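You operate a simulated robot arm through the tools that you are given. There is no shell and no other tool. Be economical: measure what you need, move in short steps, check, and stop when the job is done.

Carry out the task below with a simulated robot arm. There is one attempt and no reset: what you move stays moved.

JOB
Open the left desk drawer, take the white blank module from the module insert and put it on the top of the yellow stand, then shut the drawer. Then take the white indicator module and leave it on the top of the yellow stand. Then stack the box marked "caps" from the top of the blue bench on top of the box that says "bolts". Then open the middle teal door, put the yellow basket on the upper shelf behind the middle teal door, then shut the door. Then stack the black panel light from the top of the beige bench on top of the silver panel light. The order counts. Set down upright: white blank module, white indicator module.

The check looks at the end state, three seconds after you hand in, the way a careful person would. Anything else that was tipped, shoved, dropped, spilled or broken makes it a failure. A push-on lid holds only when it is set on centred and level and pressed home; a screw cap is set on level and turned clockwise until tight.

ROBOT AND FRAMES
A 6-joint arm with a fingered hand on a trunk, on a base that drives. Base frame: it is fixed to the floor where the robot stands at the start and does not move with it; the origin is under the middle of the robot, x ahead of it, y to its left, z up. Readings come in m, degrees, newtons and seconds.
With the tool pointing down near the work surface it reaches from about 0.5 to 0.96 m from the robot's upright axis, wherever it stands. Its first joint turns from -166.0 to 166.0 degrees. Places, roughly: green card box, orange card box, white card box, y [1.75, -1.25, 0.75]; left desk drawer [0.7, 0.1, 0.7]; middle teal door [-3, -6.9, 0.3]; panel light [3, -2.5, 0.75]; top of the yellow stand [-0.3, -2.9, 0.6]; upper shelf behind the middle teal door [-3.1, -7, 0.3]; white blank module (3x5x4 cm) [0.6, 0.2, 0.7]; white indicator module (3x5x4 cm) [1.8, -0.9, 0.8]; yellow basket (14x17x11 cm) [-2.8, -7.4, 0.6]. Payload 5 kg.
Tool frame: the origin (TCP) lies between the finger pads and is the grasp point; the fingertips stand 0.043 m ahead of it; z points along the fingers, y is the line along which they close. Largest opening 0.144 m; the body of the gripper starts 0.05 m behind the TCP. The gripper is a hand of 5 fingers: y runs from the thumb to the fingers, the wrist lies at [-0.021, -0.133, -0.233] in the tool frame.
Orientation is that of the tool frame in the base frame, as [roll, pitch, yaw] about the fixed x, y, z axes, in that order (R = Rz(yaw) Ry(pitch) Rx(roll)). With the fingers straight down and the wrist toward the robot, the tool's x, y and z point along [0, 1, 0], [1, 0, 0] and [0, 0, -1] of the base frame.

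CONTROLS
- The arm moves only by the tool send_rows. Its arguments are lists of equal length, an entry for each row: "rotation": the turn, a rotation vector about the base's x, y, z in degrees, a list of three; "travel": the shift along the base's x, y, z in cm, a list of three. In form: {"rotation": [[rx, ry, rz], ...], "travel": [[x, y, z], ...]}. A call has 1 to 10 rows; each row shifts and turns the commanded pose from where the row before left it. A row lasts 0.2 s, in which the tool goes at most 0.05 m and 8.6 degrees; a call with a longer step from one row to the next is refused whole. A pose out of reach is approached as far as the arm can. The call stops where the force on the tool passes 40 N (or 10 N more than at its start, if that is more) or the arm is blocked; 0.2 s more then pass. In this call time passes only in rows, and 0.2 s behind the last. It gives the time, the measured TCP pose, the force on the tool (base axes), the opening and the grip force at its end, in the units of the frame above (readings bear some noise), with the torque about the TCP (base axes, N m) and any sound that the robot's microphone picked up.
- Cameras (640 x 400 px; columns grow to the right, rows downward): "scene" is now at [0.014, 0.1408, 1.3533]; the picture's right is [-0.16, -0.99, 0.00], its down [-0.75, 0.12, -0.65] and it looks along [0.64, -0.11, -0.76] (base axes); focal length 291 px, centre (320, 200). "wrist" rides on the gripper at [0.086, -0.109, -0.168] in the tool frame; the picture's right is [-0.80, 0.28, -0.53], its down [-0.54, -0.73, 0.42] and it looks along [-0.27, 0.63, 0.73] (tool axes); focal length 275 px, centre (320, 200). There is no depth. A picture from a camera that has moved, and an enlarged one, comes with that camera's place and axes in the base frame and with its lens. The place of the scene camera against the robot may be out by one fixed shift of up to 0.012 m in any direction.
- snapshot(camera): a new picture of that camera. No time passes.
- lift_body(by): slides the trunk up (or, below 0, down) by that many m; the arm and the scene camera ride with it, the base frame stays. It gives what a move gives, with no picture.
- roll_base(legs): drives the robot by 1 to 6 legs, each [ahead, left, turn to the left] in m, m and degrees, along the robot's own axes; the way and the turn of a leg run together, so that a leg with both is an arc; at most 1.5 m and 180 degrees a leg. The arm and the cameras ride along, it lands a little off, and it stops where it bumps. It gives what a move gives.
- move_fingers(index, middle, ring, little, thumb_bend, thumb_turn): sets how far each is bent, from 0 (flat) to 1 (curled in); at 0.3 the hand is open as for a grip, at 0.7 the pads meet at the TCP. One left out holds its place. A second passes; each finger stops where it meets its share of the squeeze, and holds until it gets a number again. It is the only way to open and close the hand. It gives what a move gives, with no picture; readings hold the bend of each and the force on index, middle, ring, little, thumb and palm. thumb_turn goes from beside the hand (0) to across from the fingers (1), as for a grip.
- aim_head(pan, tilt): turns the head with the scene camera to pan (to the left, within 155 degrees either way) and tilt (down, from -29 to 69), counted from straight ahead of the robot. It gives what a move gives.
- close_up(camera, box): a new picture of the part [left, top, right, bottom] of that camera's present view, enlarged. No time passes.
- close_job(): hands the job in; it is judged then, once.

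Go step by step. Nothing tells you exact positions but the pictures and the camera data: compare them with the known pose of the tool, close in by small moves and look again before you grip or let go. The budget is 207 turns and 184 pictures, counting those below and the enlarged ones. Unless the task says otherwise, let go and move clear before handing in, and close with one line.

The tools are called after "Request:" by a JSON object that holds its "op" and its "data". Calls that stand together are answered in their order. send_rows: Moves the arm, as the interface text tells. Its arguments: {"type":"object","properties":{"rotation":{"type":"array","items":{"type":"array","items":{"type":"number"}}},"travel":{"type":"array","items":{"type":"array","items":{"type":"number"}}}},"required":["rotation","travel"]} The other tools are called the same way: lift_body (by) slides the trunk up or down; move_fingers (index, middle, ring, little, thumb_bend, thumb_turn) moves the fingers one by one; roll_base (legs) drives the base; aim_head (pan, tilt) turns the head that bears the scene camera; snapshot (camera) takes a picture; close_up (camera, box) takes an enlarged picture of a part of a camera's view; close_job () hands the job in.

At the start:

```text
time_s: 0.0
tcp_pos: [0.5114, -0.1698, 0.9282]
ee_rot: [180.0, 0.0, 90.0]
ft_force: [0.1, 0.3, 1.5]
moment: [0.01, -0.02, 0.0]
grip_width: 0.1437
gripper_force: 0.1
shape: jaw
bend: [0.3, 0.3, 0.3, 0.3, 0.3, 0.98]
finger forces: [0.1, 0.0, 0.0, 0.0, 0.0, 0.1]
trunk travel left (down, up): [-0.275, 0.315]
robot x, y, heading: [0.001, 0.0013, 0.1]
head pan, tilt: [-9.4, 49.2]
```

scene: 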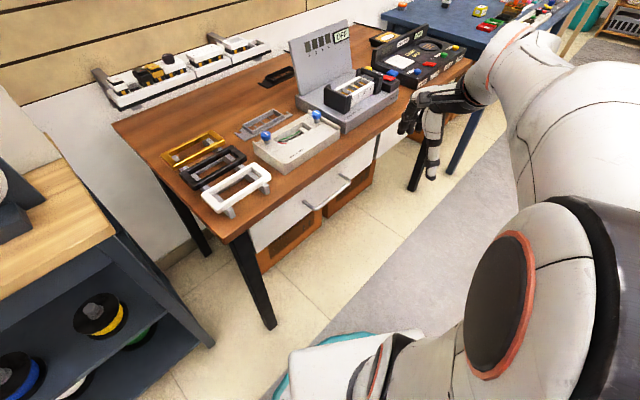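
wrist: 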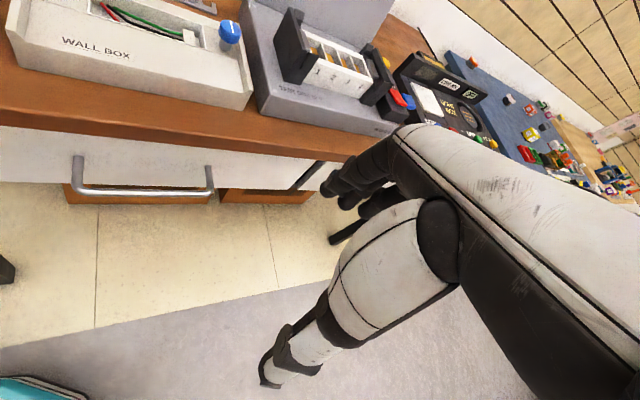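

I see the desk ahead, with a drawer handle under its front edge. I'll look closer before moving.

Request:
{"op": "close_up", "data": {"camera": "scene", "box": [220, 80, 460, 230]}}

Request:
{"op": "close_up", "data": {"camera": "wrist", "box": [0, 0, 400, 250]}}

```text
2.67 times, centred on (340, 155) of scene
camera zoom: at [0.014, 0.1408, 1.3533], right [-0.16, -0.99, 0.0], down [-0.75, 0.12, -0.65], along [0.64, -0.11, -0.76], focal length 776 px, centre (267, 320)
```

zoom: 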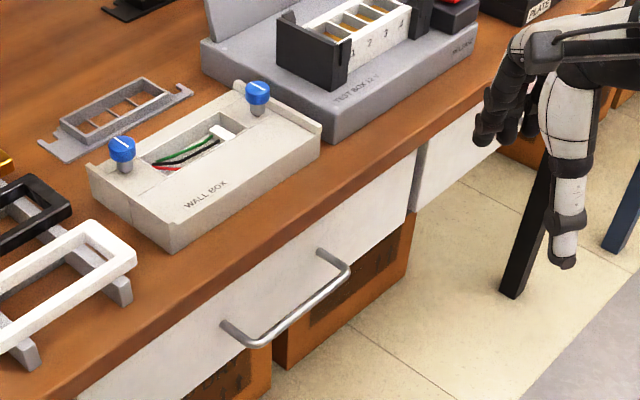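

```text
1.60 times, centred on (200, 125) of wrist
camera zoom: at [0.4018, -0.0848, 1.096], right [0.28, -0.8, 0.53], down [-0.73, -0.54, -0.42], along [0.63, -0.27, -0.73], focal length 440 px, centre (512, 320)
```

zoom: 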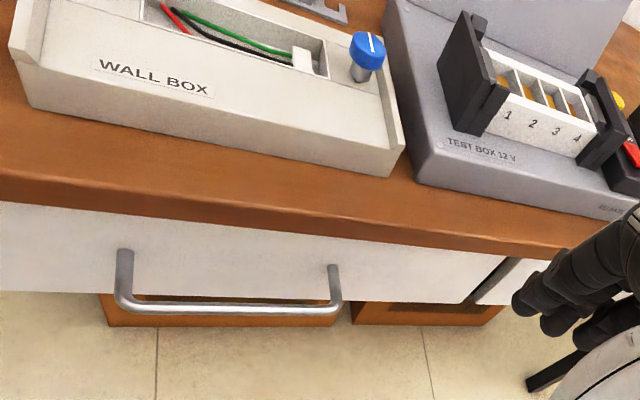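

The drawer bar triangulates to about (0.577, 0.011, 0.70), and the desk front is turned by about 36°. I'll look around to see the floor and the other places before driving.

Request:
{"op": "aim_head", "data": {"pan": -60, "tilt": 25}}

Request:
{"op": "snapshot", "data": {"camera": "scene"}}

Request:
{"op": "aim_head", "data": {"pan": -130, "tilt": 25}}

Request:
{"op": "snapshot", "data": {"camera": "scene"}}

Request:
{"op": "aim_head", "data": {"pan": 130, "tilt": 30}}

Request:
{"op": "snapshot", "data": {"camera": "scene"}}

Request:
{"op": "aim_head", "data": {"pan": 20, "tilt": 40}}

Request:
{"op": "snapshot", "data": {"camera": "scene"}}

```text
time_s: 1.2
tcp_pos: [0.5107, -0.1714, 0.9294]
ee_rot: [179.9, 0.0, 90.0]
ft_force: [-1.0, 0.1, -1.2]
moment: [0.02, 0.0, -0.01]
grip_width: 0.1438
gripper_force: 0.0
shape: jaw
bend: [0.3, 0.3, 0.3, 0.3, 0.3, 0.98]
finger forces: [0.0, 0.0, 0.1, 0.0, 0.0, 0.0]
trunk travel left (down, up): [-0.275, 0.315]
robot x, y, heading: [0.0001, -0.0026, -0.2]
head pan, tilt: [-60.0, 25.0]
```

```text
179 pictures are left
camera scene: at [-0.0165, 0.0738, 1.3896], right [-0.87, -0.5, 0.0], down [-0.21, 0.37, -0.91], along [0.45, -0.78, -0.42], focal length 291 px, centre (320, 200)
```

scene: 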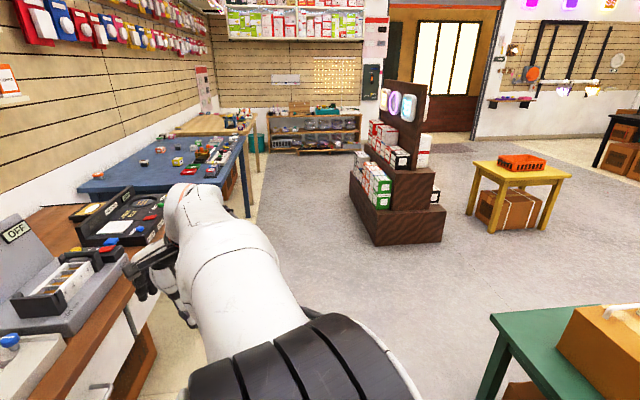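

```text
time_s: 2.6
tcp_pos: [0.5101, -0.1707, 0.9288]
ee_rot: [179.9, -0.1, 90.0]
ft_force: [-1.1, 0.7, 0.0]
moment: [-0.03, 0.03, 0.0]
grip_width: 0.1434
gripper_force: 0.1
shape: jaw
bend: [0.3, 0.3, 0.3, 0.3, 0.3, 0.98]
finger forces: [0.1, 0.0, 0.1, 0.1, 0.1, 0.2]
trunk travel left (down, up): [-0.275, 0.315]
robot x, y, heading: [0.0011, 0.0005, -0.0]
head pan, tilt: [-130.0, 25.0]
```

```text
178 pictures are left
camera scene: at [-0.1218, 0.0829, 1.3896], right [-0.77, 0.64, 0.0], down [0.27, 0.32, -0.91], along [-0.58, -0.69, -0.42], focal length 291 px, centre (320, 200)
```

scene: 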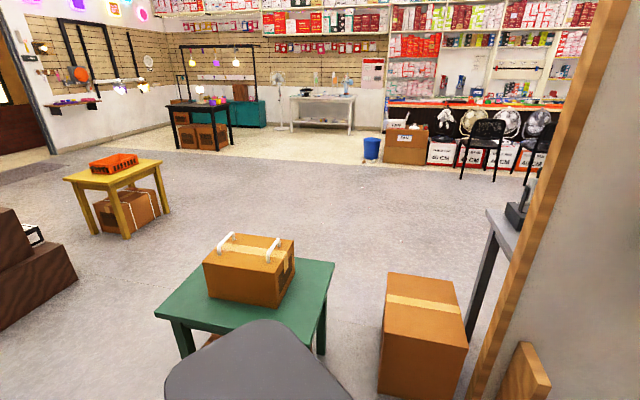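

```text
time_s: 6.2
tcp_pos: [0.5106, -0.171, 0.9279]
ee_rot: [-180.0, 0.0, 90.0]
ft_force: [-0.1, -0.3, 0.1]
moment: [0.01, -0.01, 0.0]
grip_width: 0.1436
gripper_force: 0.0
shape: jaw
bend: [0.3, 0.3, 0.3, 0.3, 0.3, 0.98]
finger forces: [0.1, 0.1, 0.0, 0.0, 0.0, 0.1]
trunk travel left (down, up): [-0.275, 0.315]
robot x, y, heading: [-0.0031, 0.001, -0.1]
head pan, tilt: [130.0, 30.0]
```

```text
177 pictures are left
camera scene: at [-0.1208, 0.2228, 1.3817], right [0.77, 0.64, 0.0], down [0.32, -0.38, -0.87], along [-0.56, 0.66, -0.5], focal length 291 px, centre (320, 200)
```

scene: 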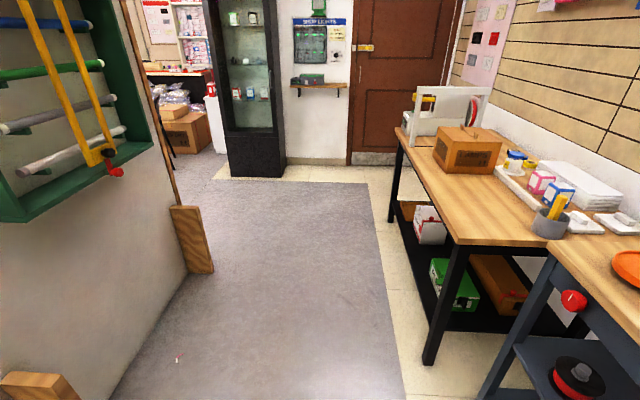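

```text
time_s: 8.1
tcp_pos: [0.511, -0.1706, 0.9279]
ee_rot: [180.0, -0.1, 90.0]
ft_force: [1.2, -0.1, 0.6]
moment: [-0.01, 0.02, -0.01]
grip_width: 0.1435
gripper_force: 0.1
shape: jaw
bend: [0.3, 0.3, 0.3, 0.3, 0.3, 0.98]
finger forces: [0.0, 0.0, 0.0, 0.1, 0.0, 0.1]
trunk travel left (down, up): [-0.275, 0.315]
robot x, y, heading: [0.001, 0.0007, -0.0]
head pan, tilt: [20.0, 40.0]
```

```text
176 pictures are left
camera scene: at [0.0172, 0.1826, 1.3663], right [0.34, -0.94, 0.0], down [-0.6, -0.22, -0.77], along [0.72, 0.26, -0.64], focal length 291 px, centre (320, 200)
```

scene: 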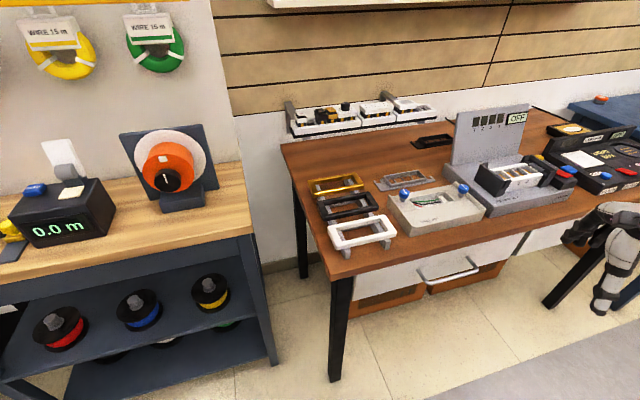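

The floor behind me is clear for a small move; a green table with a box lies to the rear right. I'll back off and turn toward the drawer front.

Request:
{"op": "roll_base", "data": {"legs": [[-0.2, -0.2, 0], [0, 0, 32]]}}

Request:
{"op": "aim_head", "data": {"pan": 0, "tilt": 48}}

Request:
{"op": "snapshot", "data": {"camera": "scene"}}

Request:
{"op": "snapshot", "data": {"camera": "wrist"}}

```text
time_s: 11.6
tcp_pos: [0.3234, -0.0759, 0.928]
ee_rot: [-180.0, 0.0, 121.6]
ft_force: [-1.4, 0.1, -0.2]
moment: [0.0, -0.01, -0.01]
grip_width: 0.1435
gripper_force: 0.0
shape: jaw
bend: [0.3, 0.3, 0.3, 0.3, 0.3, 0.98]
finger forces: [0.0, 0.1, 0.0, 0.0, 0.1, 0.0]
trunk travel left (down, up): [-0.275, 0.315]
robot x, y, heading: [-0.1973, -0.1996, 31.8]
head pan, tilt: [20.0, 40.0]
```

```text
time_s: 12.4
tcp_pos: [0.3238, -0.0751, 0.9274]
ee_rot: [-180.0, -0.1, 121.7]
ft_force: [-0.2, 0.1, 1.1]
moment: [0.01, 0.01, 0.0]
grip_width: 0.1437
gripper_force: 0.1
shape: jaw
bend: [0.3, 0.3, 0.3, 0.3, 0.3, 0.98]
finger forces: [0.1, 0.1, 0.0, 0.2, 0.0, 0.1]
trunk travel left (down, up): [-0.275, 0.315]
robot x, y, heading: [-0.1991, -0.2021, 31.6]
head pan, tilt: [0.0, 48.0]
```

```text
175 pictures are left
camera scene: at [-0.268, -0.0582, 1.3549], right [0.53, -0.85, 0.0], down [-0.63, -0.39, -0.67], along [0.57, 0.35, -0.74], focal length 291 px, centre (320, 200)
```

scene: 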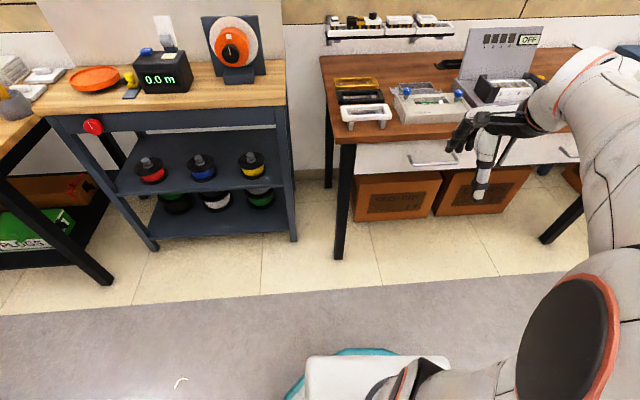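

```text
174 pictures are left
camera wrist: at [0.1868, -0.0595, 1.096], right [0.66, -0.53, 0.53], down [-0.33, -0.84, -0.42], along [0.67, 0.1, -0.73], focal length 275 px, centre (320, 200)
```

wrist: 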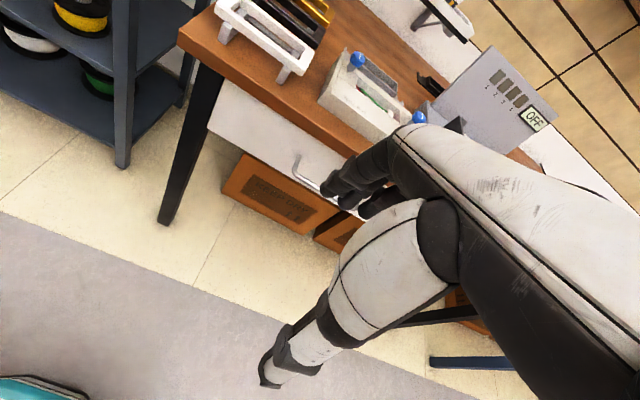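

The desk front now lies square to my view. I'll take enlarged pictures of the handle.

Request:
{"op": "close_up", "data": {"camera": "scene", "box": [360, 80, 600, 230]}}

Request:
{"op": "close_up", "data": {"camera": "wrist", "box": [200, 80, 440, 230]}}

```text
2.67 times, centred on (480, 155) of scene
camera zoom: at [-0.268, -0.0582, 1.3549], right [0.53, -0.85, 0.0], down [-0.63, -0.39, -0.67], along [0.57, 0.35, -0.74], focal length 776 px, centre (-107, 320)
```

zoom: 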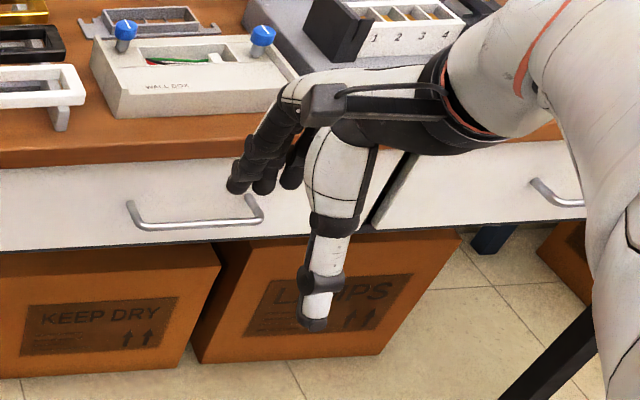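

```text
2.67 times, centred on (320, 155) of wrist
camera zoom: at [0.1868, -0.0595, 1.096], right [0.66, -0.53, 0.53], down [-0.33, -0.84, -0.42], along [0.67, 0.1, -0.73], focal length 734 px, centre (320, 320)
```

zoom: 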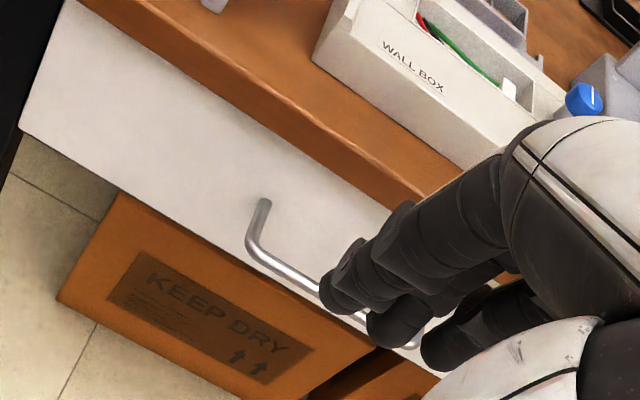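

The handle sits at about (0.583, 0.007, 0.70), with its normal at 35°. I'll pre-bend the fingers so they fit behind the bar, and align the hand above and in front of it.

Request:
{"op": "move_fingers", "data": {"index": 0.58, "middle": 0.58, "ring": 0.58, "little": 0.58}}

Request:
{"op": "send_rows", "data": {"rotation": [[0, 0, 3.3], [0, 0, 0], [0, 0, 0], [0, 0, 0], [0, 0, 0], [0, 0, 0]], "travel": [[4, 1.2, -2], [4, 1.4, -2], [4, 1.4, -2], [4, 1.4, -2], [2.5, 1, -2], [0, 0, 0]]}}

Request:
{"op": "snapshot", "data": {"camera": "scene"}}

Request:
{"op": "snapshot", "data": {"camera": "wrist"}}

```text
time_s: 13.4
tcp_pos: [0.3249, -0.0756, 0.9286]
ee_rot: [180.0, -0.1, 121.7]
ft_force: [0.4, 0.7, -0.5]
moment: [0.0, -0.01, -0.03]
grip_width: 0.1016
gripper_force: 0.0
shape: fingers
bend: [0.57, 0.57, 0.57, 0.57, 0.3, 0.98]
finger forces: [0.0, 0.0, 0.0, 0.0, 0.0, 0.0]
trunk travel left (down, up): [-0.275, 0.315]
robot x, y, heading: [-0.1984, -0.1975, 31.6]
head pan, tilt: [0.0, 48.0]
```

```text
time_s: 14.8
tcp_pos: [0.5101, -0.0084, 0.8265]
ee_rot: [180.0, 0.1, 125.0]
ft_force: [-0.3, 0.0, -0.1]
moment: [-0.03, -0.02, -0.03]
grip_width: 0.1011
gripper_force: 0.1
shape: fingers
bend: [0.57, 0.57, 0.57, 0.57, 0.3, 0.98]
finger forces: [0.0, 0.0, 0.0, 0.1, 0.0, 0.0]
trunk travel left (down, up): [-0.275, 0.315]
robot x, y, heading: [-0.2006, -0.1991, 31.5]
head pan, tilt: [0.0, 48.0]
```

```text
171 pictures are left
camera scene: at [-0.2677, -0.0582, 1.3549], right [0.53, -0.85, 0.0], down [-0.63, -0.39, -0.67], along [0.57, 0.35, -0.74], focal length 291 px, centre (320, 200)
```

scene: 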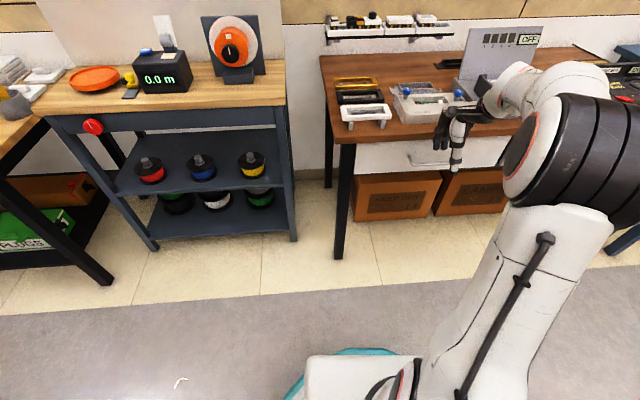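

```text
170 pictures are left
camera wrist: at [0.3715, -0.0009, 0.9955], right [0.69, -0.49, 0.53], down [-0.28, -0.86, -0.42], along [0.67, 0.14, -0.73], focal length 275 px, centre (320, 200)
```

wrist: 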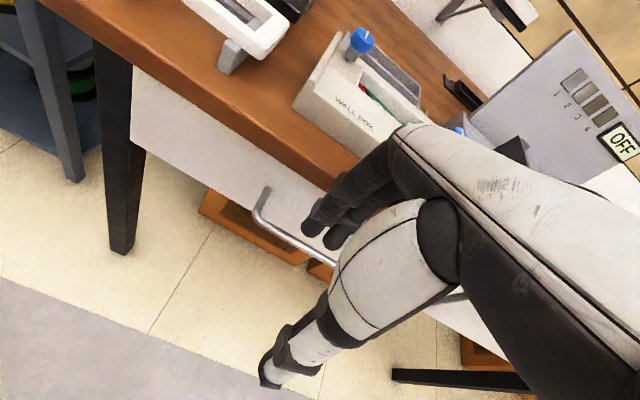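

Request:
{"op": "close_up", "data": {"camera": "scene", "box": [380, 60, 540, 160]}}

Request:
{"op": "close_up", "data": {"camera": "scene", "box": [400, 110, 480, 190]}}

Request:
{"op": "close_up", "data": {"camera": "wrist", "box": [240, 120, 400, 300]}}

```text
4.00 times, centred on (460, 110) of scene
camera zoom: at [-0.2677, -0.0582, 1.3549], right [0.53, -0.85, 0.0], down [-0.63, -0.39, -0.67], along [0.57, 0.35, -0.74], focal length 1164 px, centre (-240, 560)
```

zoom: 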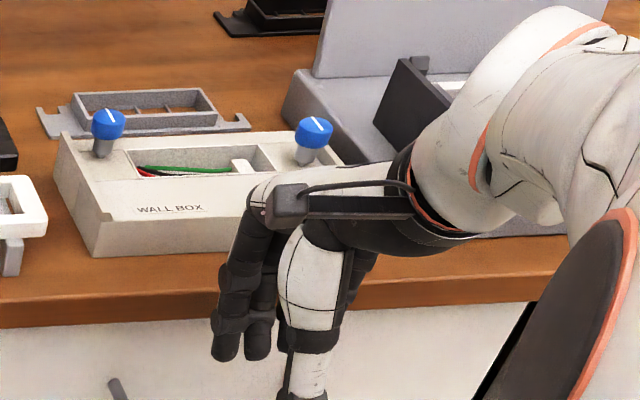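

```text
5.00 times, centred on (440, 150) of scene
camera zoom: at [-0.2677, -0.0582, 1.3549], right [0.53, -0.85, 0.0], down [-0.63, -0.39, -0.67], along [0.57, 0.35, -0.74], focal length 1455 px, centre (-280, 450)
```

zoom: 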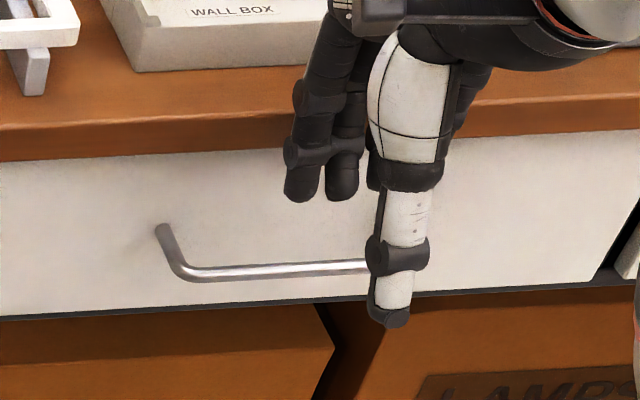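

```text
2.22 times, centred on (320, 210) of wrist
camera zoom: at [0.3715, -0.0009, 0.9955], right [0.69, -0.49, 0.53], down [-0.28, -0.86, -0.42], along [0.67, 0.14, -0.73], focal length 612 px, centre (320, 178)
```

zoom: 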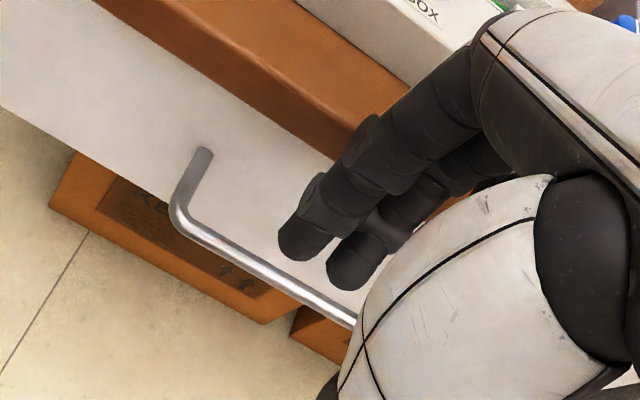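

The fingertips sit about 2 cm beyond and below the TCP, and the desk top (~0.80) would foul an upright palm. I'll tilt the hand 40° so the fingers slope toward the drawer front, and lower it to just above bar height.

Request:
{"op": "send_rows", "data": {"rotation": [[4.59, -6.55, 0], [4.59, -6.55, 0], [4.59, -6.55, 0], [4.59, -6.55, 0], [4.59, -6.55, 0], [0, 0, 0]], "travel": [[0, 0, 0], [0, 0, -1], [0, 0, -2], [0.3, -0.4, -2.5], [0.3, -0.4, -2.5], [0, 0, 0]]}}

Request:
{"op": "close_up", "data": {"camera": "scene", "box": [380, 90, 500, 190]}}

Request:
{"op": "snapshot", "data": {"camera": "wrist"}}

```text
time_s: 16.2
tcp_pos: [0.5153, -0.0177, 0.7491]
ee_rot: [140.0, -0.1, 124.9]
ft_force: [0.5, -0.4, 0.1]
moment: [0.02, 0.0, -0.03]
grip_width: 0.1013
gripper_force: 0.0
shape: fingers
bend: [0.57, 0.57, 0.57, 0.57, 0.3, 0.98]
finger forces: [0.0, 0.0, 0.0, 0.1, 0.0, 0.0]
trunk travel left (down, up): [-0.275, 0.315]
robot x, y, heading: [-0.2, -0.2014, 31.6]
head pan, tilt: [0.0, 48.0]
```

```text
4.00 times, centred on (440, 140) of scene
camera zoom: at [-0.2677, -0.0583, 1.3549], right [0.53, -0.85, 0.0], down [-0.63, -0.39, -0.67], along [0.57, 0.35, -0.74], focal length 1164 px, centre (-160, 440)
```

zoom: 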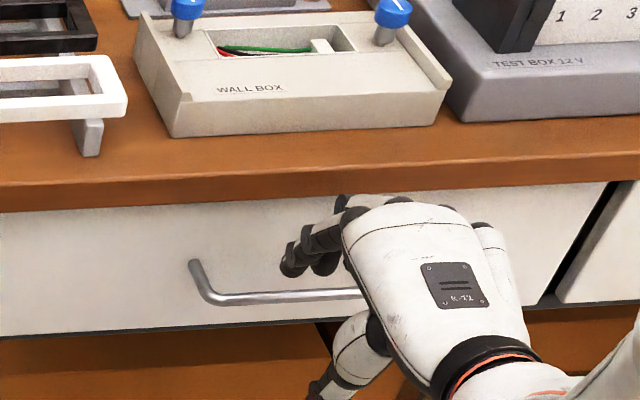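

```text
165 pictures are left
camera wrist: at [0.3092, -0.0571, 0.8074], right [0.35, -0.73, 0.59], down [0.08, -0.61, -0.79], along [0.93, 0.33, -0.16], focal length 275 px, centre (320, 200)
```

wrist: 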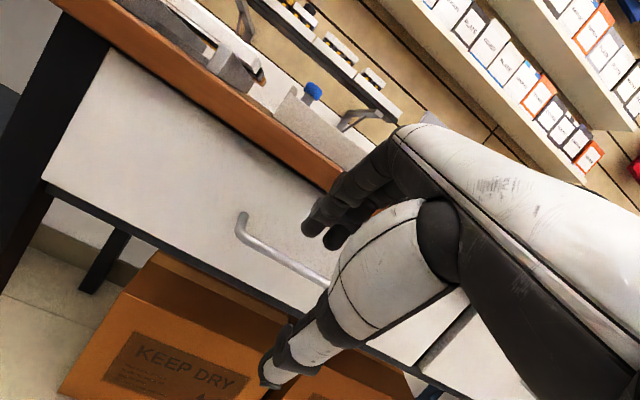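

The fingers are above the bar and below the desk edge. I'll move forward so the fingertips pass over the bar, then look.

Request:
{"op": "send_rows", "data": {"rotation": [[0, 0, 0], [0, 0, 0], [0, 0, 0]], "travel": [[1.5, 1.3, -0.2], [1.5, 1.3, -0.2], [1.3, 1.2, 0]]}}

Request:
{"op": "close_up", "data": {"camera": "scene", "box": [380, 90, 500, 190]}}

Request:
{"op": "close_up", "data": {"camera": "wrist", "box": [200, 120, 440, 300]}}

```text
time_s: 17.1
tcp_pos: [0.553, 0.0125, 0.7418]
ee_rot: [140.4, -0.2, 124.7]
ft_force: [-24.5, -14.4, 1.1]
moment: [0.44, -0.68, -0.42]
grip_width: 0.1011
gripper_force: 13.0
shape: fingers
bend: [0.57, 0.64, 0.59, 0.57, 0.3, 0.98]
finger forces: [0.0, 22.1, 4.9, 0.0, 0.1, 0.0]
trunk travel left (down, up): [-0.275, 0.315]
robot x, y, heading: [-0.1996, -0.2001, 31.4]
head pan, tilt: [0.0, 48.0]
stopped in row 3: the force on the tool passed its limit at 43 N (the readings are from after the stop); the commanded pose is now the measured one
```

```text
4.00 times, centred on (440, 140) of scene
camera zoom: at [-0.2703, -0.0598, 1.3549], right [0.52, -0.85, 0.0], down [-0.63, -0.39, -0.67], along [0.57, 0.35, -0.74], focal length 1164 px, centre (-160, 440)
```

zoom: 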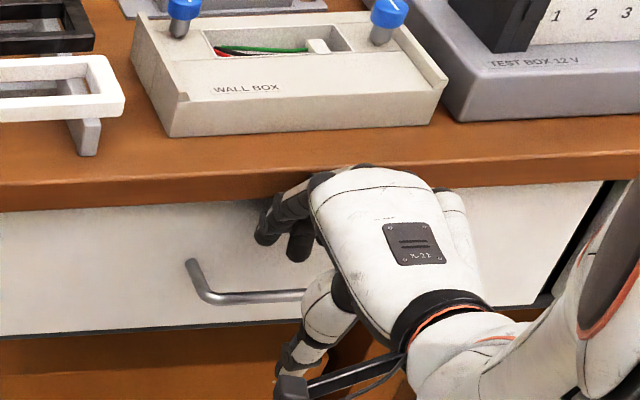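

```text
2.22 times, centred on (320, 210) of wrist
camera zoom: at [0.3483, -0.0261, 0.8021], right [0.35, -0.73, 0.59], down [0.07, -0.61, -0.79], along [0.93, 0.32, -0.17], focal length 612 px, centre (320, 178)
```

zoom: 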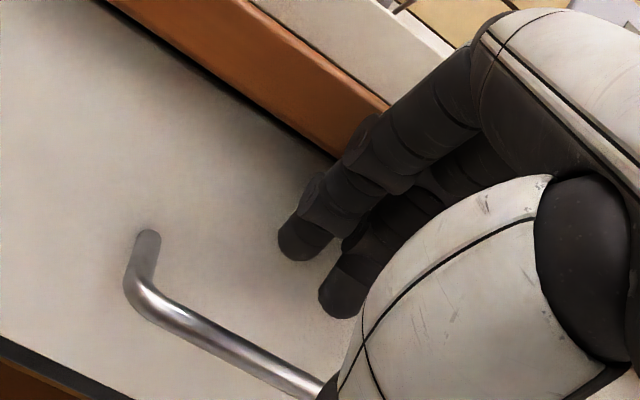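

The middle fingertip touched the panel. I'll back off slightly and lower so the fingers go behind the bar.

Request:
{"op": "send_rows", "data": {"rotation": [[0, 0, 0], [0, 0, 0], [0, 0, 0], [0, 0, 0], [0, 0, 0]], "travel": [[-0.7, -0.5, 0], [0, 0, -1], [0, 0, -1], [0, 0, -1], [0, 0, -0.5]]}}

Request:
{"op": "close_up", "data": {"camera": "scene", "box": [380, 90, 500, 190]}}

Request:
{"op": "close_up", "data": {"camera": "wrist", "box": [200, 120, 440, 300]}}

```text
time_s: 18.3
tcp_pos: [0.5496, 0.0101, 0.709]
ee_rot: [140.3, -0.1, 124.8]
ft_force: [-0.7, -0.4, -0.3]
moment: [-0.01, 0.0, 0.01]
grip_width: 0.1013
gripper_force: 0.2
shape: fingers
bend: [0.57, 0.57, 0.57, 0.57, 0.3, 0.98]
finger forces: [0.0, 0.0, 0.1, 0.1, 0.1, 0.1]
trunk travel left (down, up): [-0.275, 0.315]
robot x, y, heading: [-0.2025, -0.1971, 31.3]
head pan, tilt: [0.0, 48.0]
```

```text
4.00 times, centred on (440, 140) of scene
camera zoom: at [-0.2681, -0.0585, 1.3549], right [0.52, -0.85, 0.0], down [-0.63, -0.39, -0.67], along [0.57, 0.35, -0.74], focal length 1164 px, centre (-160, 440)
```

zoom: 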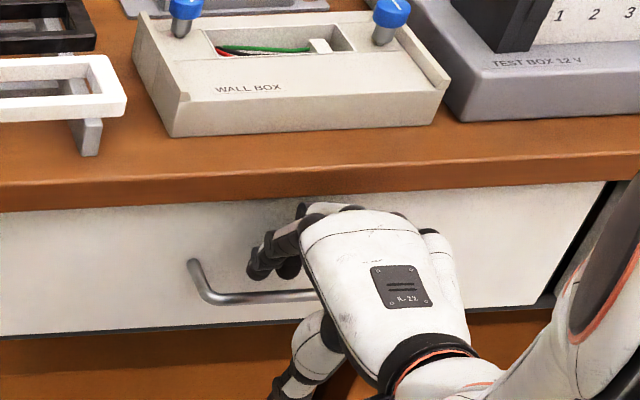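

```text
2.22 times, centred on (320, 210) of wrist
camera zoom: at [0.3439, -0.0289, 0.7685], right [0.35, -0.73, 0.59], down [0.07, -0.61, -0.79], along [0.93, 0.32, -0.16], focal length 612 px, centre (320, 178)
```

zoom: 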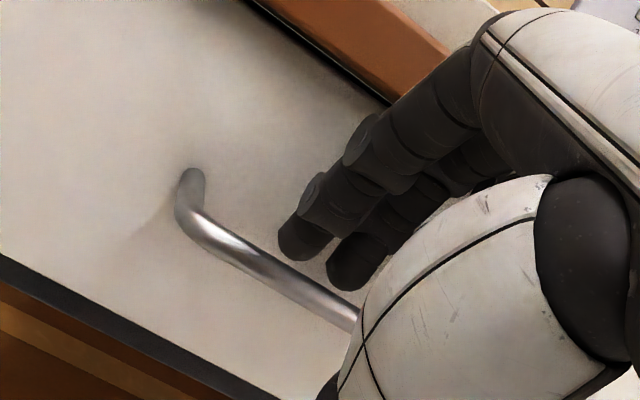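

The fingertips are just above bar height. I'll lower further.

Request:
{"op": "send_rows", "data": {"rotation": [[0, 0, 0], [0, 0, 0], [0, 0, 0]], "travel": [[0.2, 0.14, -0.8], [0, 0, -0.8], [0, 0, -0.8]]}}

Request:
{"op": "close_up", "data": {"camera": "scene", "box": [380, 90, 500, 190]}}

Request:
{"op": "close_up", "data": {"camera": "wrist", "box": [200, 120, 440, 300]}}

```text
time_s: 19.1
tcp_pos: [0.5589, 0.0092, 0.6911]
ee_rot: [140.5, -0.5, 125.1]
ft_force: [0.1, -0.1, 0.2]
moment: [0.01, 0.0, 0.0]
grip_width: 0.1013
gripper_force: 0.0
shape: fingers
bend: [0.57, 0.57, 0.57, 0.57, 0.3, 0.98]
finger forces: [0.0, 0.0, 0.0, 0.1, 0.1, 0.0]
out of reach, approached as far as the arm can: row 2, 3
trunk travel left (down, up): [-0.275, 0.315]
robot x, y, heading: [-0.2014, -0.1988, 31.7]
head pan, tilt: [0.0, 48.0]
```

```text
4.00 times, centred on (440, 140) of scene
camera zoom: at [-0.2683, -0.0586, 1.3549], right [0.52, -0.85, 0.0], down [-0.63, -0.39, -0.67], along [0.57, 0.35, -0.74], focal length 1164 px, centre (-160, 440)
```

zoom: 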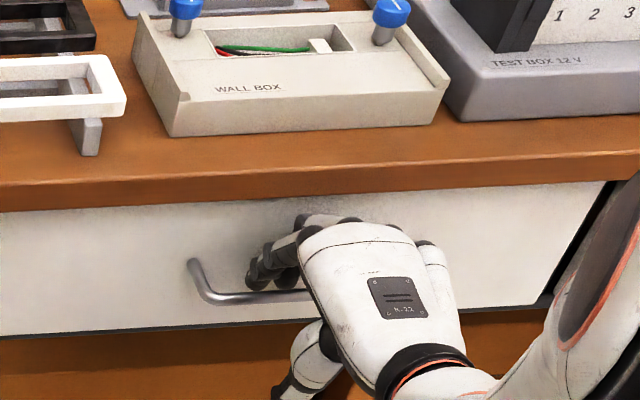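

```text
2.22 times, centred on (320, 210) of wrist
camera zoom: at [0.3536, -0.0306, 0.7523], right [0.36, -0.72, 0.59], down [0.07, -0.61, -0.79], along [0.93, 0.33, -0.17], focal length 612 px, centre (320, 178)
```

zoom: 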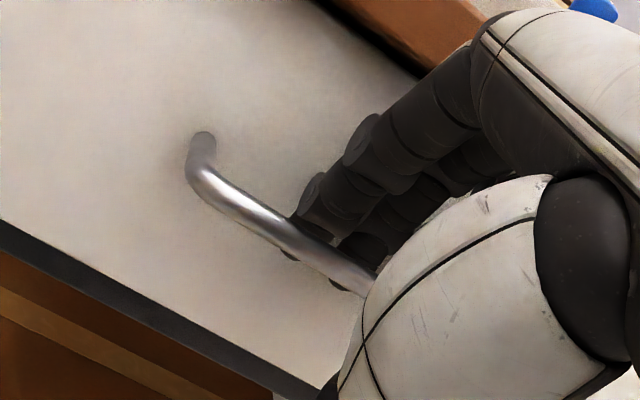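

The fingers are behind the bar but the arm is at its low limit. I'll lower the trunk 2 cm and close the hand on the bar.

Request:
{"op": "lift_body", "data": {"by": -0.015}}

Request:
{"op": "move_fingers", "data": {"index": 0.9, "middle": 0.9, "ring": 0.9, "little": 0.9, "thumb_bend": 0.9}}

Request:
{"op": "close_up", "data": {"camera": "wrist", "box": [200, 120, 440, 300]}}

```text
time_s: 19.7
tcp_pos: [0.5601, 0.0082, 0.6767]
ee_rot: [140.6, -0.4, 125.0]
ft_force: [0.8, 1.0, 1.5]
moment: [-0.06, -0.12, 0.07]
grip_width: 0.1014
gripper_force: 1.2
shape: fingers
bend: [0.57, 0.57, 0.57, 0.56, 0.3, 0.98]
finger forces: [0.0, 0.1, 0.0, 2.0, 0.0, 0.0]
trunk travel left (down, up): [-0.26, 0.33]
robot x, y, heading: [-0.1995, -0.1975, 31.5]
head pan, tilt: [0.0, 48.0]
```

```text
time_s: 20.7
tcp_pos: [0.5571, 0.0087, 0.6703]
ee_rot: [141.1, -0.7, 125.0]
ft_force: [5.0, -5.4, -33.0]
moment: [1.38, -0.06, 1.82]
grip_width: 0.0149
gripper_force: 45.7
shape: fingers
bend: [0.85, 0.9, 0.89, 0.81, 0.79, 0.97]
finger forces: [24.5, 15.7, 22.4, 28.0, 0.1, 0.0]
trunk travel left (down, up): [-0.26, 0.33]
robot x, y, heading: [-0.2006, -0.2047, 31.5]
head pan, tilt: [0.0, 48.0]
```

```text
2.22 times, centred on (320, 210) of wrist
camera zoom: at [0.3534, -0.0309, 0.7332], right [0.37, -0.72, 0.59], down [0.06, -0.61, -0.79], along [0.93, 0.33, -0.18], focal length 612 px, centre (320, 178)
```

zoom: 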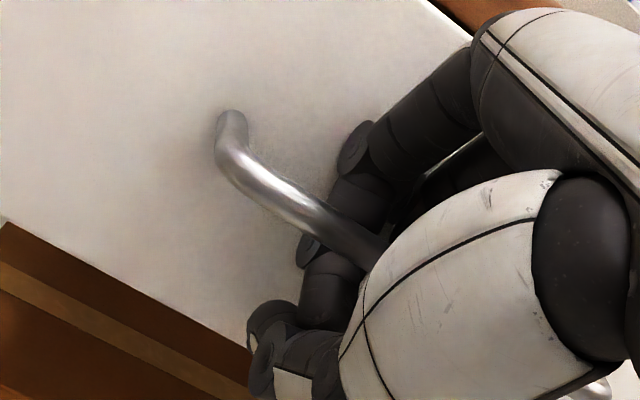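

The fingers are hooked round the bar. I'll pull out with the arm a few centimetres first.

Request:
{"op": "send_rows", "data": {"rotation": [[0, 0, 0], [0, 0, 0], [0, 0, 0], [0, 0, 0], [0, 0, 0], [0, 0, 0]], "travel": [[-1.2, -0.86, 0.3], [-1.6, -1.15, 0], [-1.6, -1.15, 0], [-1.6, -1.15, 0], [-1.6, -1.15, 0], [-1.6, -1.15, 0]]}}

Request:
{"op": "snapshot", "data": {"camera": "scene"}}

```text
time_s: 21.1
tcp_pos: [0.5461, 0.0, 0.6694]
ee_rot: [141.8, -0.8, 125.1]
ft_force: [4.6, -5.7, -14.0]
moment: [1.75, -0.49, 2.01]
grip_width: 0.0145
gripper_force: 47.6
shape: fingers
bend: [0.85, 0.9, 0.89, 0.81, 0.8, 0.97]
finger forces: [29.5, 13.9, 22.1, 30.0, 0.1, 0.1]
out of reach, approached as far as the arm can: row 2
trunk travel left (down, up): [-0.26, 0.33]
robot x, y, heading: [-0.2004, -0.1987, 31.8]
head pan, tilt: [0.0, 48.0]
stopped in row 2: the force on the tool passed its limit at 45 N (the readings are from after the stop); the commanded pose is now the measured one
```

```text
157 pictures are left
camera scene: at [-0.2666, -0.0588, 1.3404], right [0.52, -0.85, 0.0], down [-0.63, -0.39, -0.67], along [0.57, 0.35, -0.74], focal length 291 px, centre (320, 200)
```

scene: 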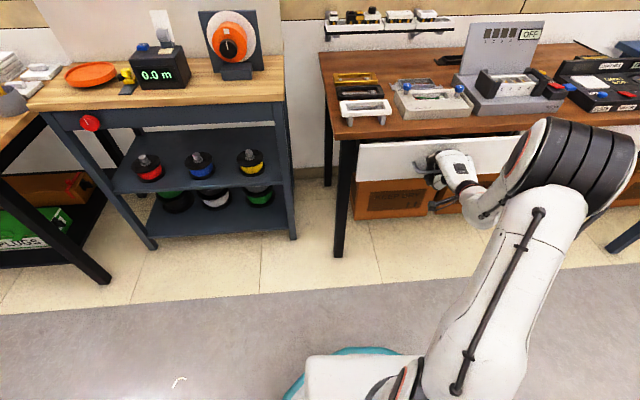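

The arm can't pull inward in this pose, so I'll pull by backing the base a little.

Request:
{"op": "roll_base", "data": {"legs": [[-0.1, -0.006, 0]]}}

Request:
{"op": "snapshot", "data": {"camera": "scene"}}

```text
time_s: 22.3
tcp_pos: [0.465, -0.0604, 0.6696]
ee_rot: [141.7, -0.7, 125.0]
ft_force: [13.9, -20.5, -28.1]
moment: [2.01, -0.01, 1.89]
grip_width: 0.0148
gripper_force: 47.1
shape: fingers
bend: [0.85, 0.9, 0.89, 0.81, 0.8, 0.97]
finger forces: [29.6, 13.3, 21.8, 29.4, 0.1, 0.1]
trunk travel left (down, up): [-0.26, 0.33]
robot x, y, heading: [-0.2798, -0.2537, 31.7]
head pan, tilt: [0.0, 48.0]
```

```text
156 pictures are left
camera scene: at [-0.347, -0.1169, 1.34], right [0.52, -0.85, 0.0], down [-0.63, -0.39, -0.67], along [0.57, 0.35, -0.74], focal length 291 px, centre (320, 200)
```

scene: 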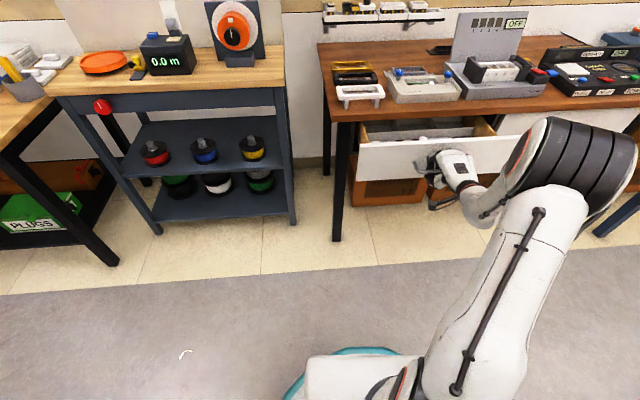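

The drawer is opening. I'll back another 14 cm.

Request:
{"op": "roll_base", "data": {"legs": [[-0.14, -0.009, 0]]}}

Request:
{"op": "snapshot", "data": {"camera": "scene"}}

Request:
{"op": "close_up", "data": {"camera": "scene", "box": [330, 70, 530, 195]}}

```text
time_s: 23.2
tcp_pos: [0.4527, -0.0655, 0.6688]
ee_rot: [142.0, -0.6, 124.8]
ft_force: [3.3, -7.1, -6.1]
moment: [1.65, -0.64, 2.51]
grip_width: 0.0149
gripper_force: 42.0
shape: fingers
bend: [0.85, 0.9, 0.89, 0.81, 0.8, 0.97]
finger forces: [33.0, 7.4, 16.6, 27.5, 0.0, 0.0]
trunk travel left (down, up): [-0.26, 0.33]
robot x, y, heading: [-0.2929, -0.2623, 31.8]
head pan, tilt: [0.0, 48.0]
stopped in leg 1: the robot was blocked; the commanded pose is now the measured one
```

```text
155 pictures are left
camera scene: at [-0.3636, -0.1231, 1.3401], right [0.53, -0.85, 0.0], down [-0.63, -0.39, -0.67], along [0.57, 0.36, -0.74], focal length 291 px, centre (320, 200)
```

scene: 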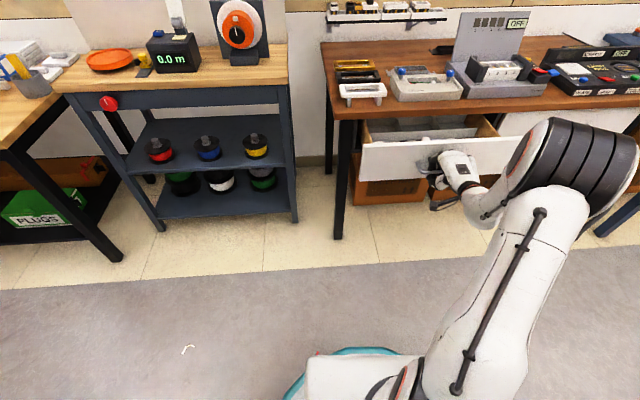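

```text
3.20 times, centred on (430, 132) of scene
camera zoom: at [-0.3636, -0.1231, 1.3401], right [0.53, -0.85, 0.0], down [-0.63, -0.39, -0.67], along [0.57, 0.36, -0.74], focal length 931 px, centre (-32, 416)
```

zoom: 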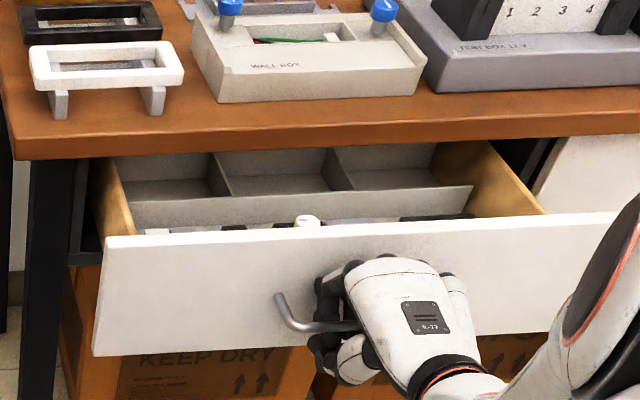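

I was blocked after about 15 cm of opening. I'll look behind to see whether the base bumped something or the drawer is at its stop.

Request:
{"op": "aim_head", "data": {"pan": -150, "tilt": 60}}

Request:
{"op": "snapshot", "data": {"camera": "scene"}}

Request:
{"op": "aim_head", "data": {"pan": 150, "tilt": 60}}

Request:
{"op": "snapshot", "data": {"camera": "scene"}}

```text
time_s: 25.6
tcp_pos: [0.4517, -0.0646, 0.6682]
ee_rot: [141.9, -0.7, 124.7]
ft_force: [6.8, -11.2, -12.6]
moment: [1.65, -0.39, 2.37]
grip_width: 0.0147
gripper_force: 41.9
shape: fingers
bend: [0.85, 0.9, 0.89, 0.81, 0.8, 0.97]
finger forces: [31.6, 7.7, 16.5, 27.0, 0.0, 0.0]
trunk travel left (down, up): [-0.26, 0.33]
robot x, y, heading: [-0.2904, -0.2631, 32.2]
head pan, tilt: [-150.0, 60.0]
```

```text
153 pictures are left
camera scene: at [-0.4611, -0.2238, 1.3247], right [-0.88, 0.47, 0.0], down [0.4, 0.77, -0.5], along [-0.24, -0.44, -0.87], focal length 291 px, centre (320, 200)
```

scene: 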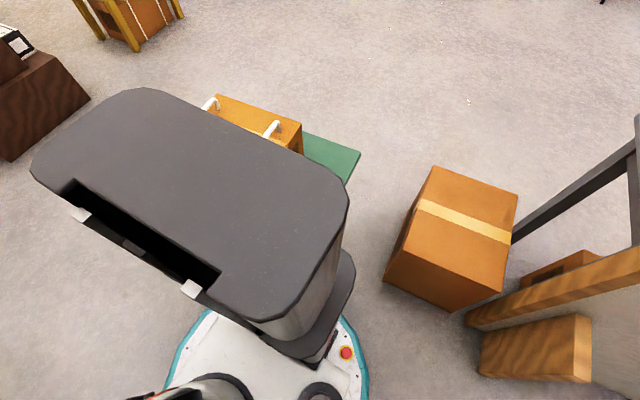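

```text
time_s: 29.7
tcp_pos: [0.453, -0.0657, 0.6685]
ee_rot: [141.9, -0.7, 124.9]
ft_force: [9.1, -10.9, -13.8]
moment: [1.59, -0.31, 2.28]
grip_width: 0.015
gripper_force: 41.2
shape: fingers
bend: [0.85, 0.9, 0.89, 0.81, 0.8, 0.97]
finger forces: [30.7, 7.8, 16.5, 26.9, 0.1, 0.0]
trunk travel left (down, up): [-0.26, 0.33]
robot x, y, heading: [-0.2943, -0.2603, 32.2]
head pan, tilt: [150.0, 60.0]
```

```text
152 pictures are left
camera scene: at [-0.4964, -0.1673, 1.3248], right [-0.04, 1.0, 0.0], down [0.86, 0.03, -0.5], along [-0.5, -0.02, -0.87], focal length 291 px, centre (320, 200)
```

scene: 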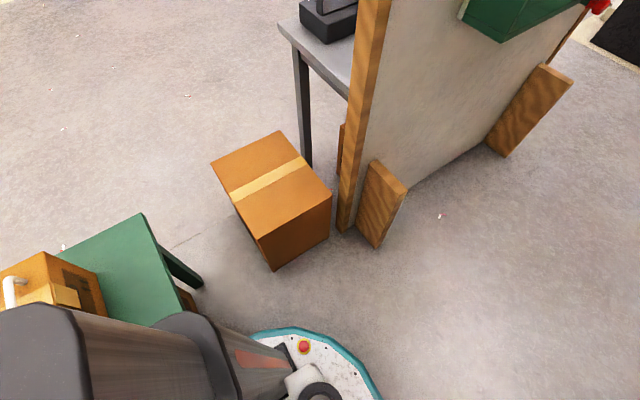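

The round base is right by the green table's corner behind me, so the base is what's blocked. The drawer is open about 13 cm. I'll let go, rise, and look into the drawer from above to see whether that's enough.

Request:
{"op": "move_fingers", "data": {"index": 0.55, "middle": 0.55, "ring": 0.55, "little": 0.55, "thumb_bend": 0.3}}

Request:
{"op": "lift_body", "data": {"by": 0.12}}

Request:
{"op": "aim_head", "data": {"pan": 0, "tilt": 50}}

Request:
{"op": "snapshot", "data": {"camera": "scene"}}

Request:
{"op": "snapshot", "data": {"camera": "wrist"}}

```text
time_s: 30.7
tcp_pos: [0.4513, -0.0634, 0.6698]
ee_rot: [141.8, -0.6, 124.7]
ft_force: [-0.1, 0.3, 1.4]
moment: [-0.07, -0.06, 0.04]
grip_width: 0.105
gripper_force: 0.6
shape: fingers
bend: [0.55, 0.55, 0.55, 0.55, 0.3, 0.97]
finger forces: [0.0, 0.3, 0.0, 0.7, 0.1, 0.0]
trunk travel left (down, up): [-0.26, 0.33]
robot x, y, heading: [-0.2942, -0.262, 32.0]
head pan, tilt: [150.0, 60.0]
```

```text
time_s: 32.2
tcp_pos: [0.4496, -0.0634, 0.7896]
ee_rot: [141.7, -0.6, 124.8]
ft_force: [-0.3, 1.3, 0.6]
moment: [0.01, 0.0, -0.02]
grip_width: 0.1046
gripper_force: 0.1
shape: fingers
bend: [0.55, 0.55, 0.55, 0.55, 0.3, 0.97]
finger forces: [0.0, 0.1, 0.0, 0.0, 0.0, 0.0]
trunk travel left (down, up): [-0.38, 0.21]
robot x, y, heading: [-0.2942, -0.2602, 32.3]
head pan, tilt: [150.0, 60.0]
```

```text
time_s: 34.5
tcp_pos: [0.4512, -0.0642, 0.7903]
ee_rot: [141.8, -0.7, 124.9]
ft_force: [-0.2, 0.6, -0.6]
moment: [-0.02, 0.01, 0.0]
grip_width: 0.1049
gripper_force: 0.0
shape: fingers
bend: [0.55, 0.55, 0.55, 0.55, 0.3, 0.97]
finger forces: [0.0, 0.1, 0.1, 0.1, 0.0, 0.0]
trunk travel left (down, up): [-0.38, 0.21]
robot x, y, heading: [-0.3004, -0.2607, 32.1]
head pan, tilt: [0.0, 50.0]
```

```text
151 pictures are left
camera scene: at [-0.366, -0.1235, 1.4571], right [0.53, -0.85, 0.0], down [-0.65, -0.41, -0.64], along [0.54, 0.34, -0.77], focal length 291 px, centre (320, 200)
```

scene: 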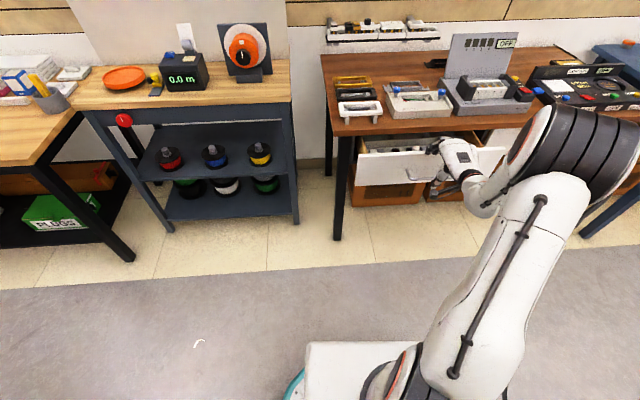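

```text
150 pictures are left
camera wrist: at [0.2474, -0.1026, 0.8556], right [0.37, -0.72, 0.59], down [0.05, -0.61, -0.79], along [0.93, 0.32, -0.19], focal length 275 px, centre (320, 200)
```

wrist: 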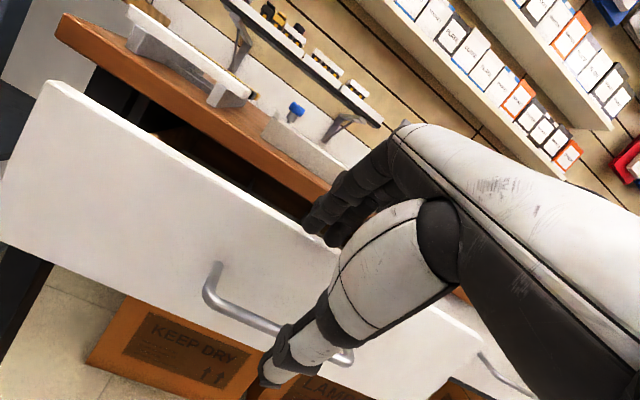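

I'll raise and straighten the hand so both cameras can look down into the drawer.

Request:
{"op": "send_rows", "data": {"rotation": [[-4.4, 6.2, 0], [-4.4, 6.2, 0], [-4.4, 6.2, 0], [-4.4, 6.2, 0], [-4.4, 6.2, 0], [0, 0, 0]], "travel": [[-1, -0.7, 3], [-1, -0.7, 4], [0, 0, 4], [0, 0, 4], [0, 0, 3], [0, 0, 0]]}}

Request:
{"op": "lift_body", "data": {"by": 0.18}}

Request:
{"op": "close_up", "data": {"camera": "scene", "box": [320, 110, 540, 260]}}

Request:
{"op": "snapshot", "data": {"camera": "wrist"}}

```text
time_s: 35.9
tcp_pos: [0.4328, -0.0782, 0.9719]
ee_rot: [179.9, -0.2, 124.5]
ft_force: [0.5, 0.7, -0.2]
moment: [-0.01, -0.04, 0.0]
grip_width: 0.105
gripper_force: 0.1
shape: fingers
bend: [0.55, 0.55, 0.55, 0.55, 0.3, 0.98]
finger forces: [0.1, 0.0, 0.1, 0.0, 0.0, 0.1]
trunk travel left (down, up): [-0.38, 0.21]
robot x, y, heading: [-0.2958, -0.2641, 32.3]
head pan, tilt: [0.0, 50.0]
```

```text
time_s: 37.9
tcp_pos: [0.4325, -0.0774, 1.1511]
ee_rot: [179.8, -0.3, 124.6]
ft_force: [0.1, 0.2, -0.1]
moment: [0.02, -0.02, -0.02]
grip_width: 0.1049
gripper_force: 0.1
shape: fingers
bend: [0.55, 0.55, 0.55, 0.55, 0.3, 0.98]
finger forces: [0.1, 0.0, 0.1, 0.1, 0.0, 0.1]
trunk travel left (down, up): [-0.56, 0.03]
robot x, y, heading: [-0.2951, -0.2644, 32.0]
head pan, tilt: [0.0, 50.0]
```

```text
2.67 times, centred on (430, 185) of scene
camera zoom: at [-0.3658, -0.1235, 1.6371], right [0.53, -0.85, 0.0], down [-0.65, -0.41, -0.64], along [0.54, 0.34, -0.77], focal length 776 px, centre (27, 240)
```

zoom: 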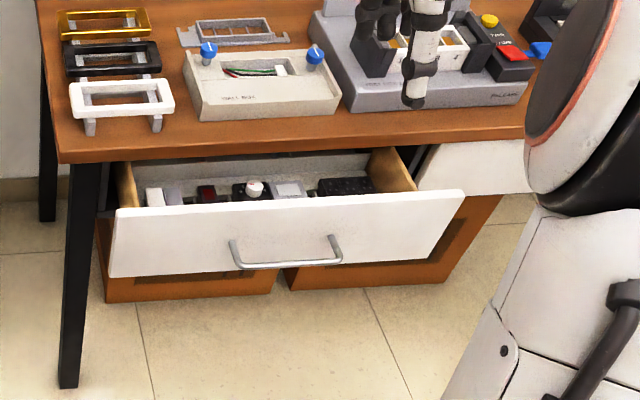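

```text
148 pictures are left
camera wrist: at [0.2942, -0.0707, 1.3186], right [0.69, -0.5, 0.53], down [-0.29, -0.86, -0.43], along [0.67, 0.14, -0.73], focal length 275 px, centre (320, 200)
```

wrist: 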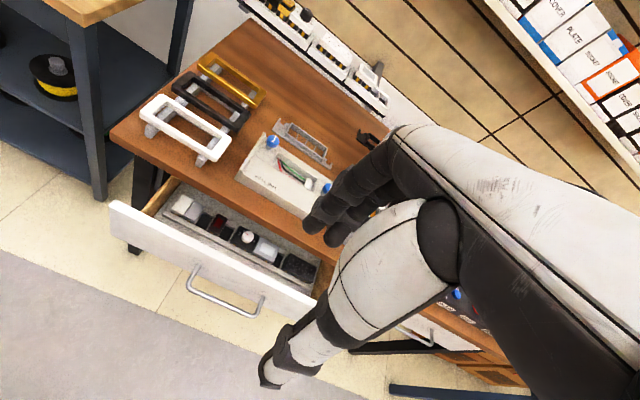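

The module row is visible just behind the drawer front. I'll enlarge it.

Request:
{"op": "close_up", "data": {"camera": "wrist", "box": [130, 160, 330, 300]}}

Request:
{"op": "close_up", "data": {"camera": "scene", "box": [350, 150, 500, 230]}}

```text
2.86 times, centred on (230, 230) of wrist
camera zoom: at [0.2942, -0.0707, 1.3186], right [0.69, -0.5, 0.53], down [-0.29, -0.86, -0.43], along [0.67, 0.14, -0.73], focal length 786 px, centre (577, 114)
```

zoom: 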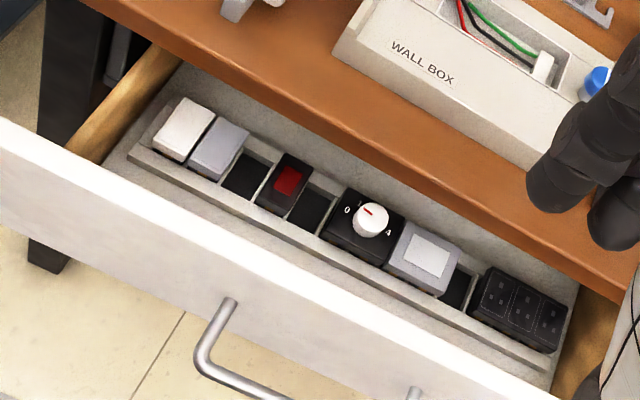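

```text
4.27 times, centred on (425, 190) of scene
camera zoom: at [-0.3658, -0.1235, 1.6371], right [0.53, -0.85, 0.0], down [-0.65, -0.41, -0.64], along [0.54, 0.34, -0.77], focal length 1241 px, centre (-128, 243)
```

zoom: 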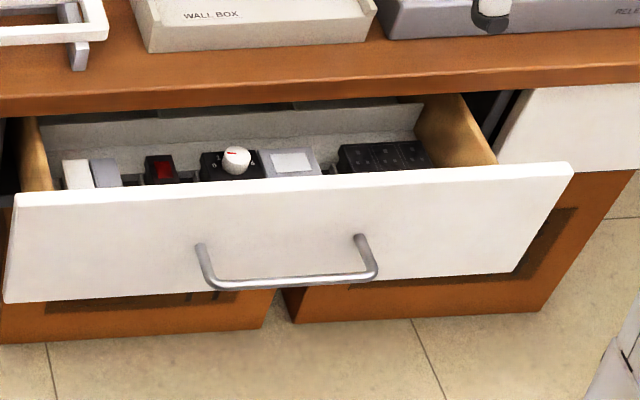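

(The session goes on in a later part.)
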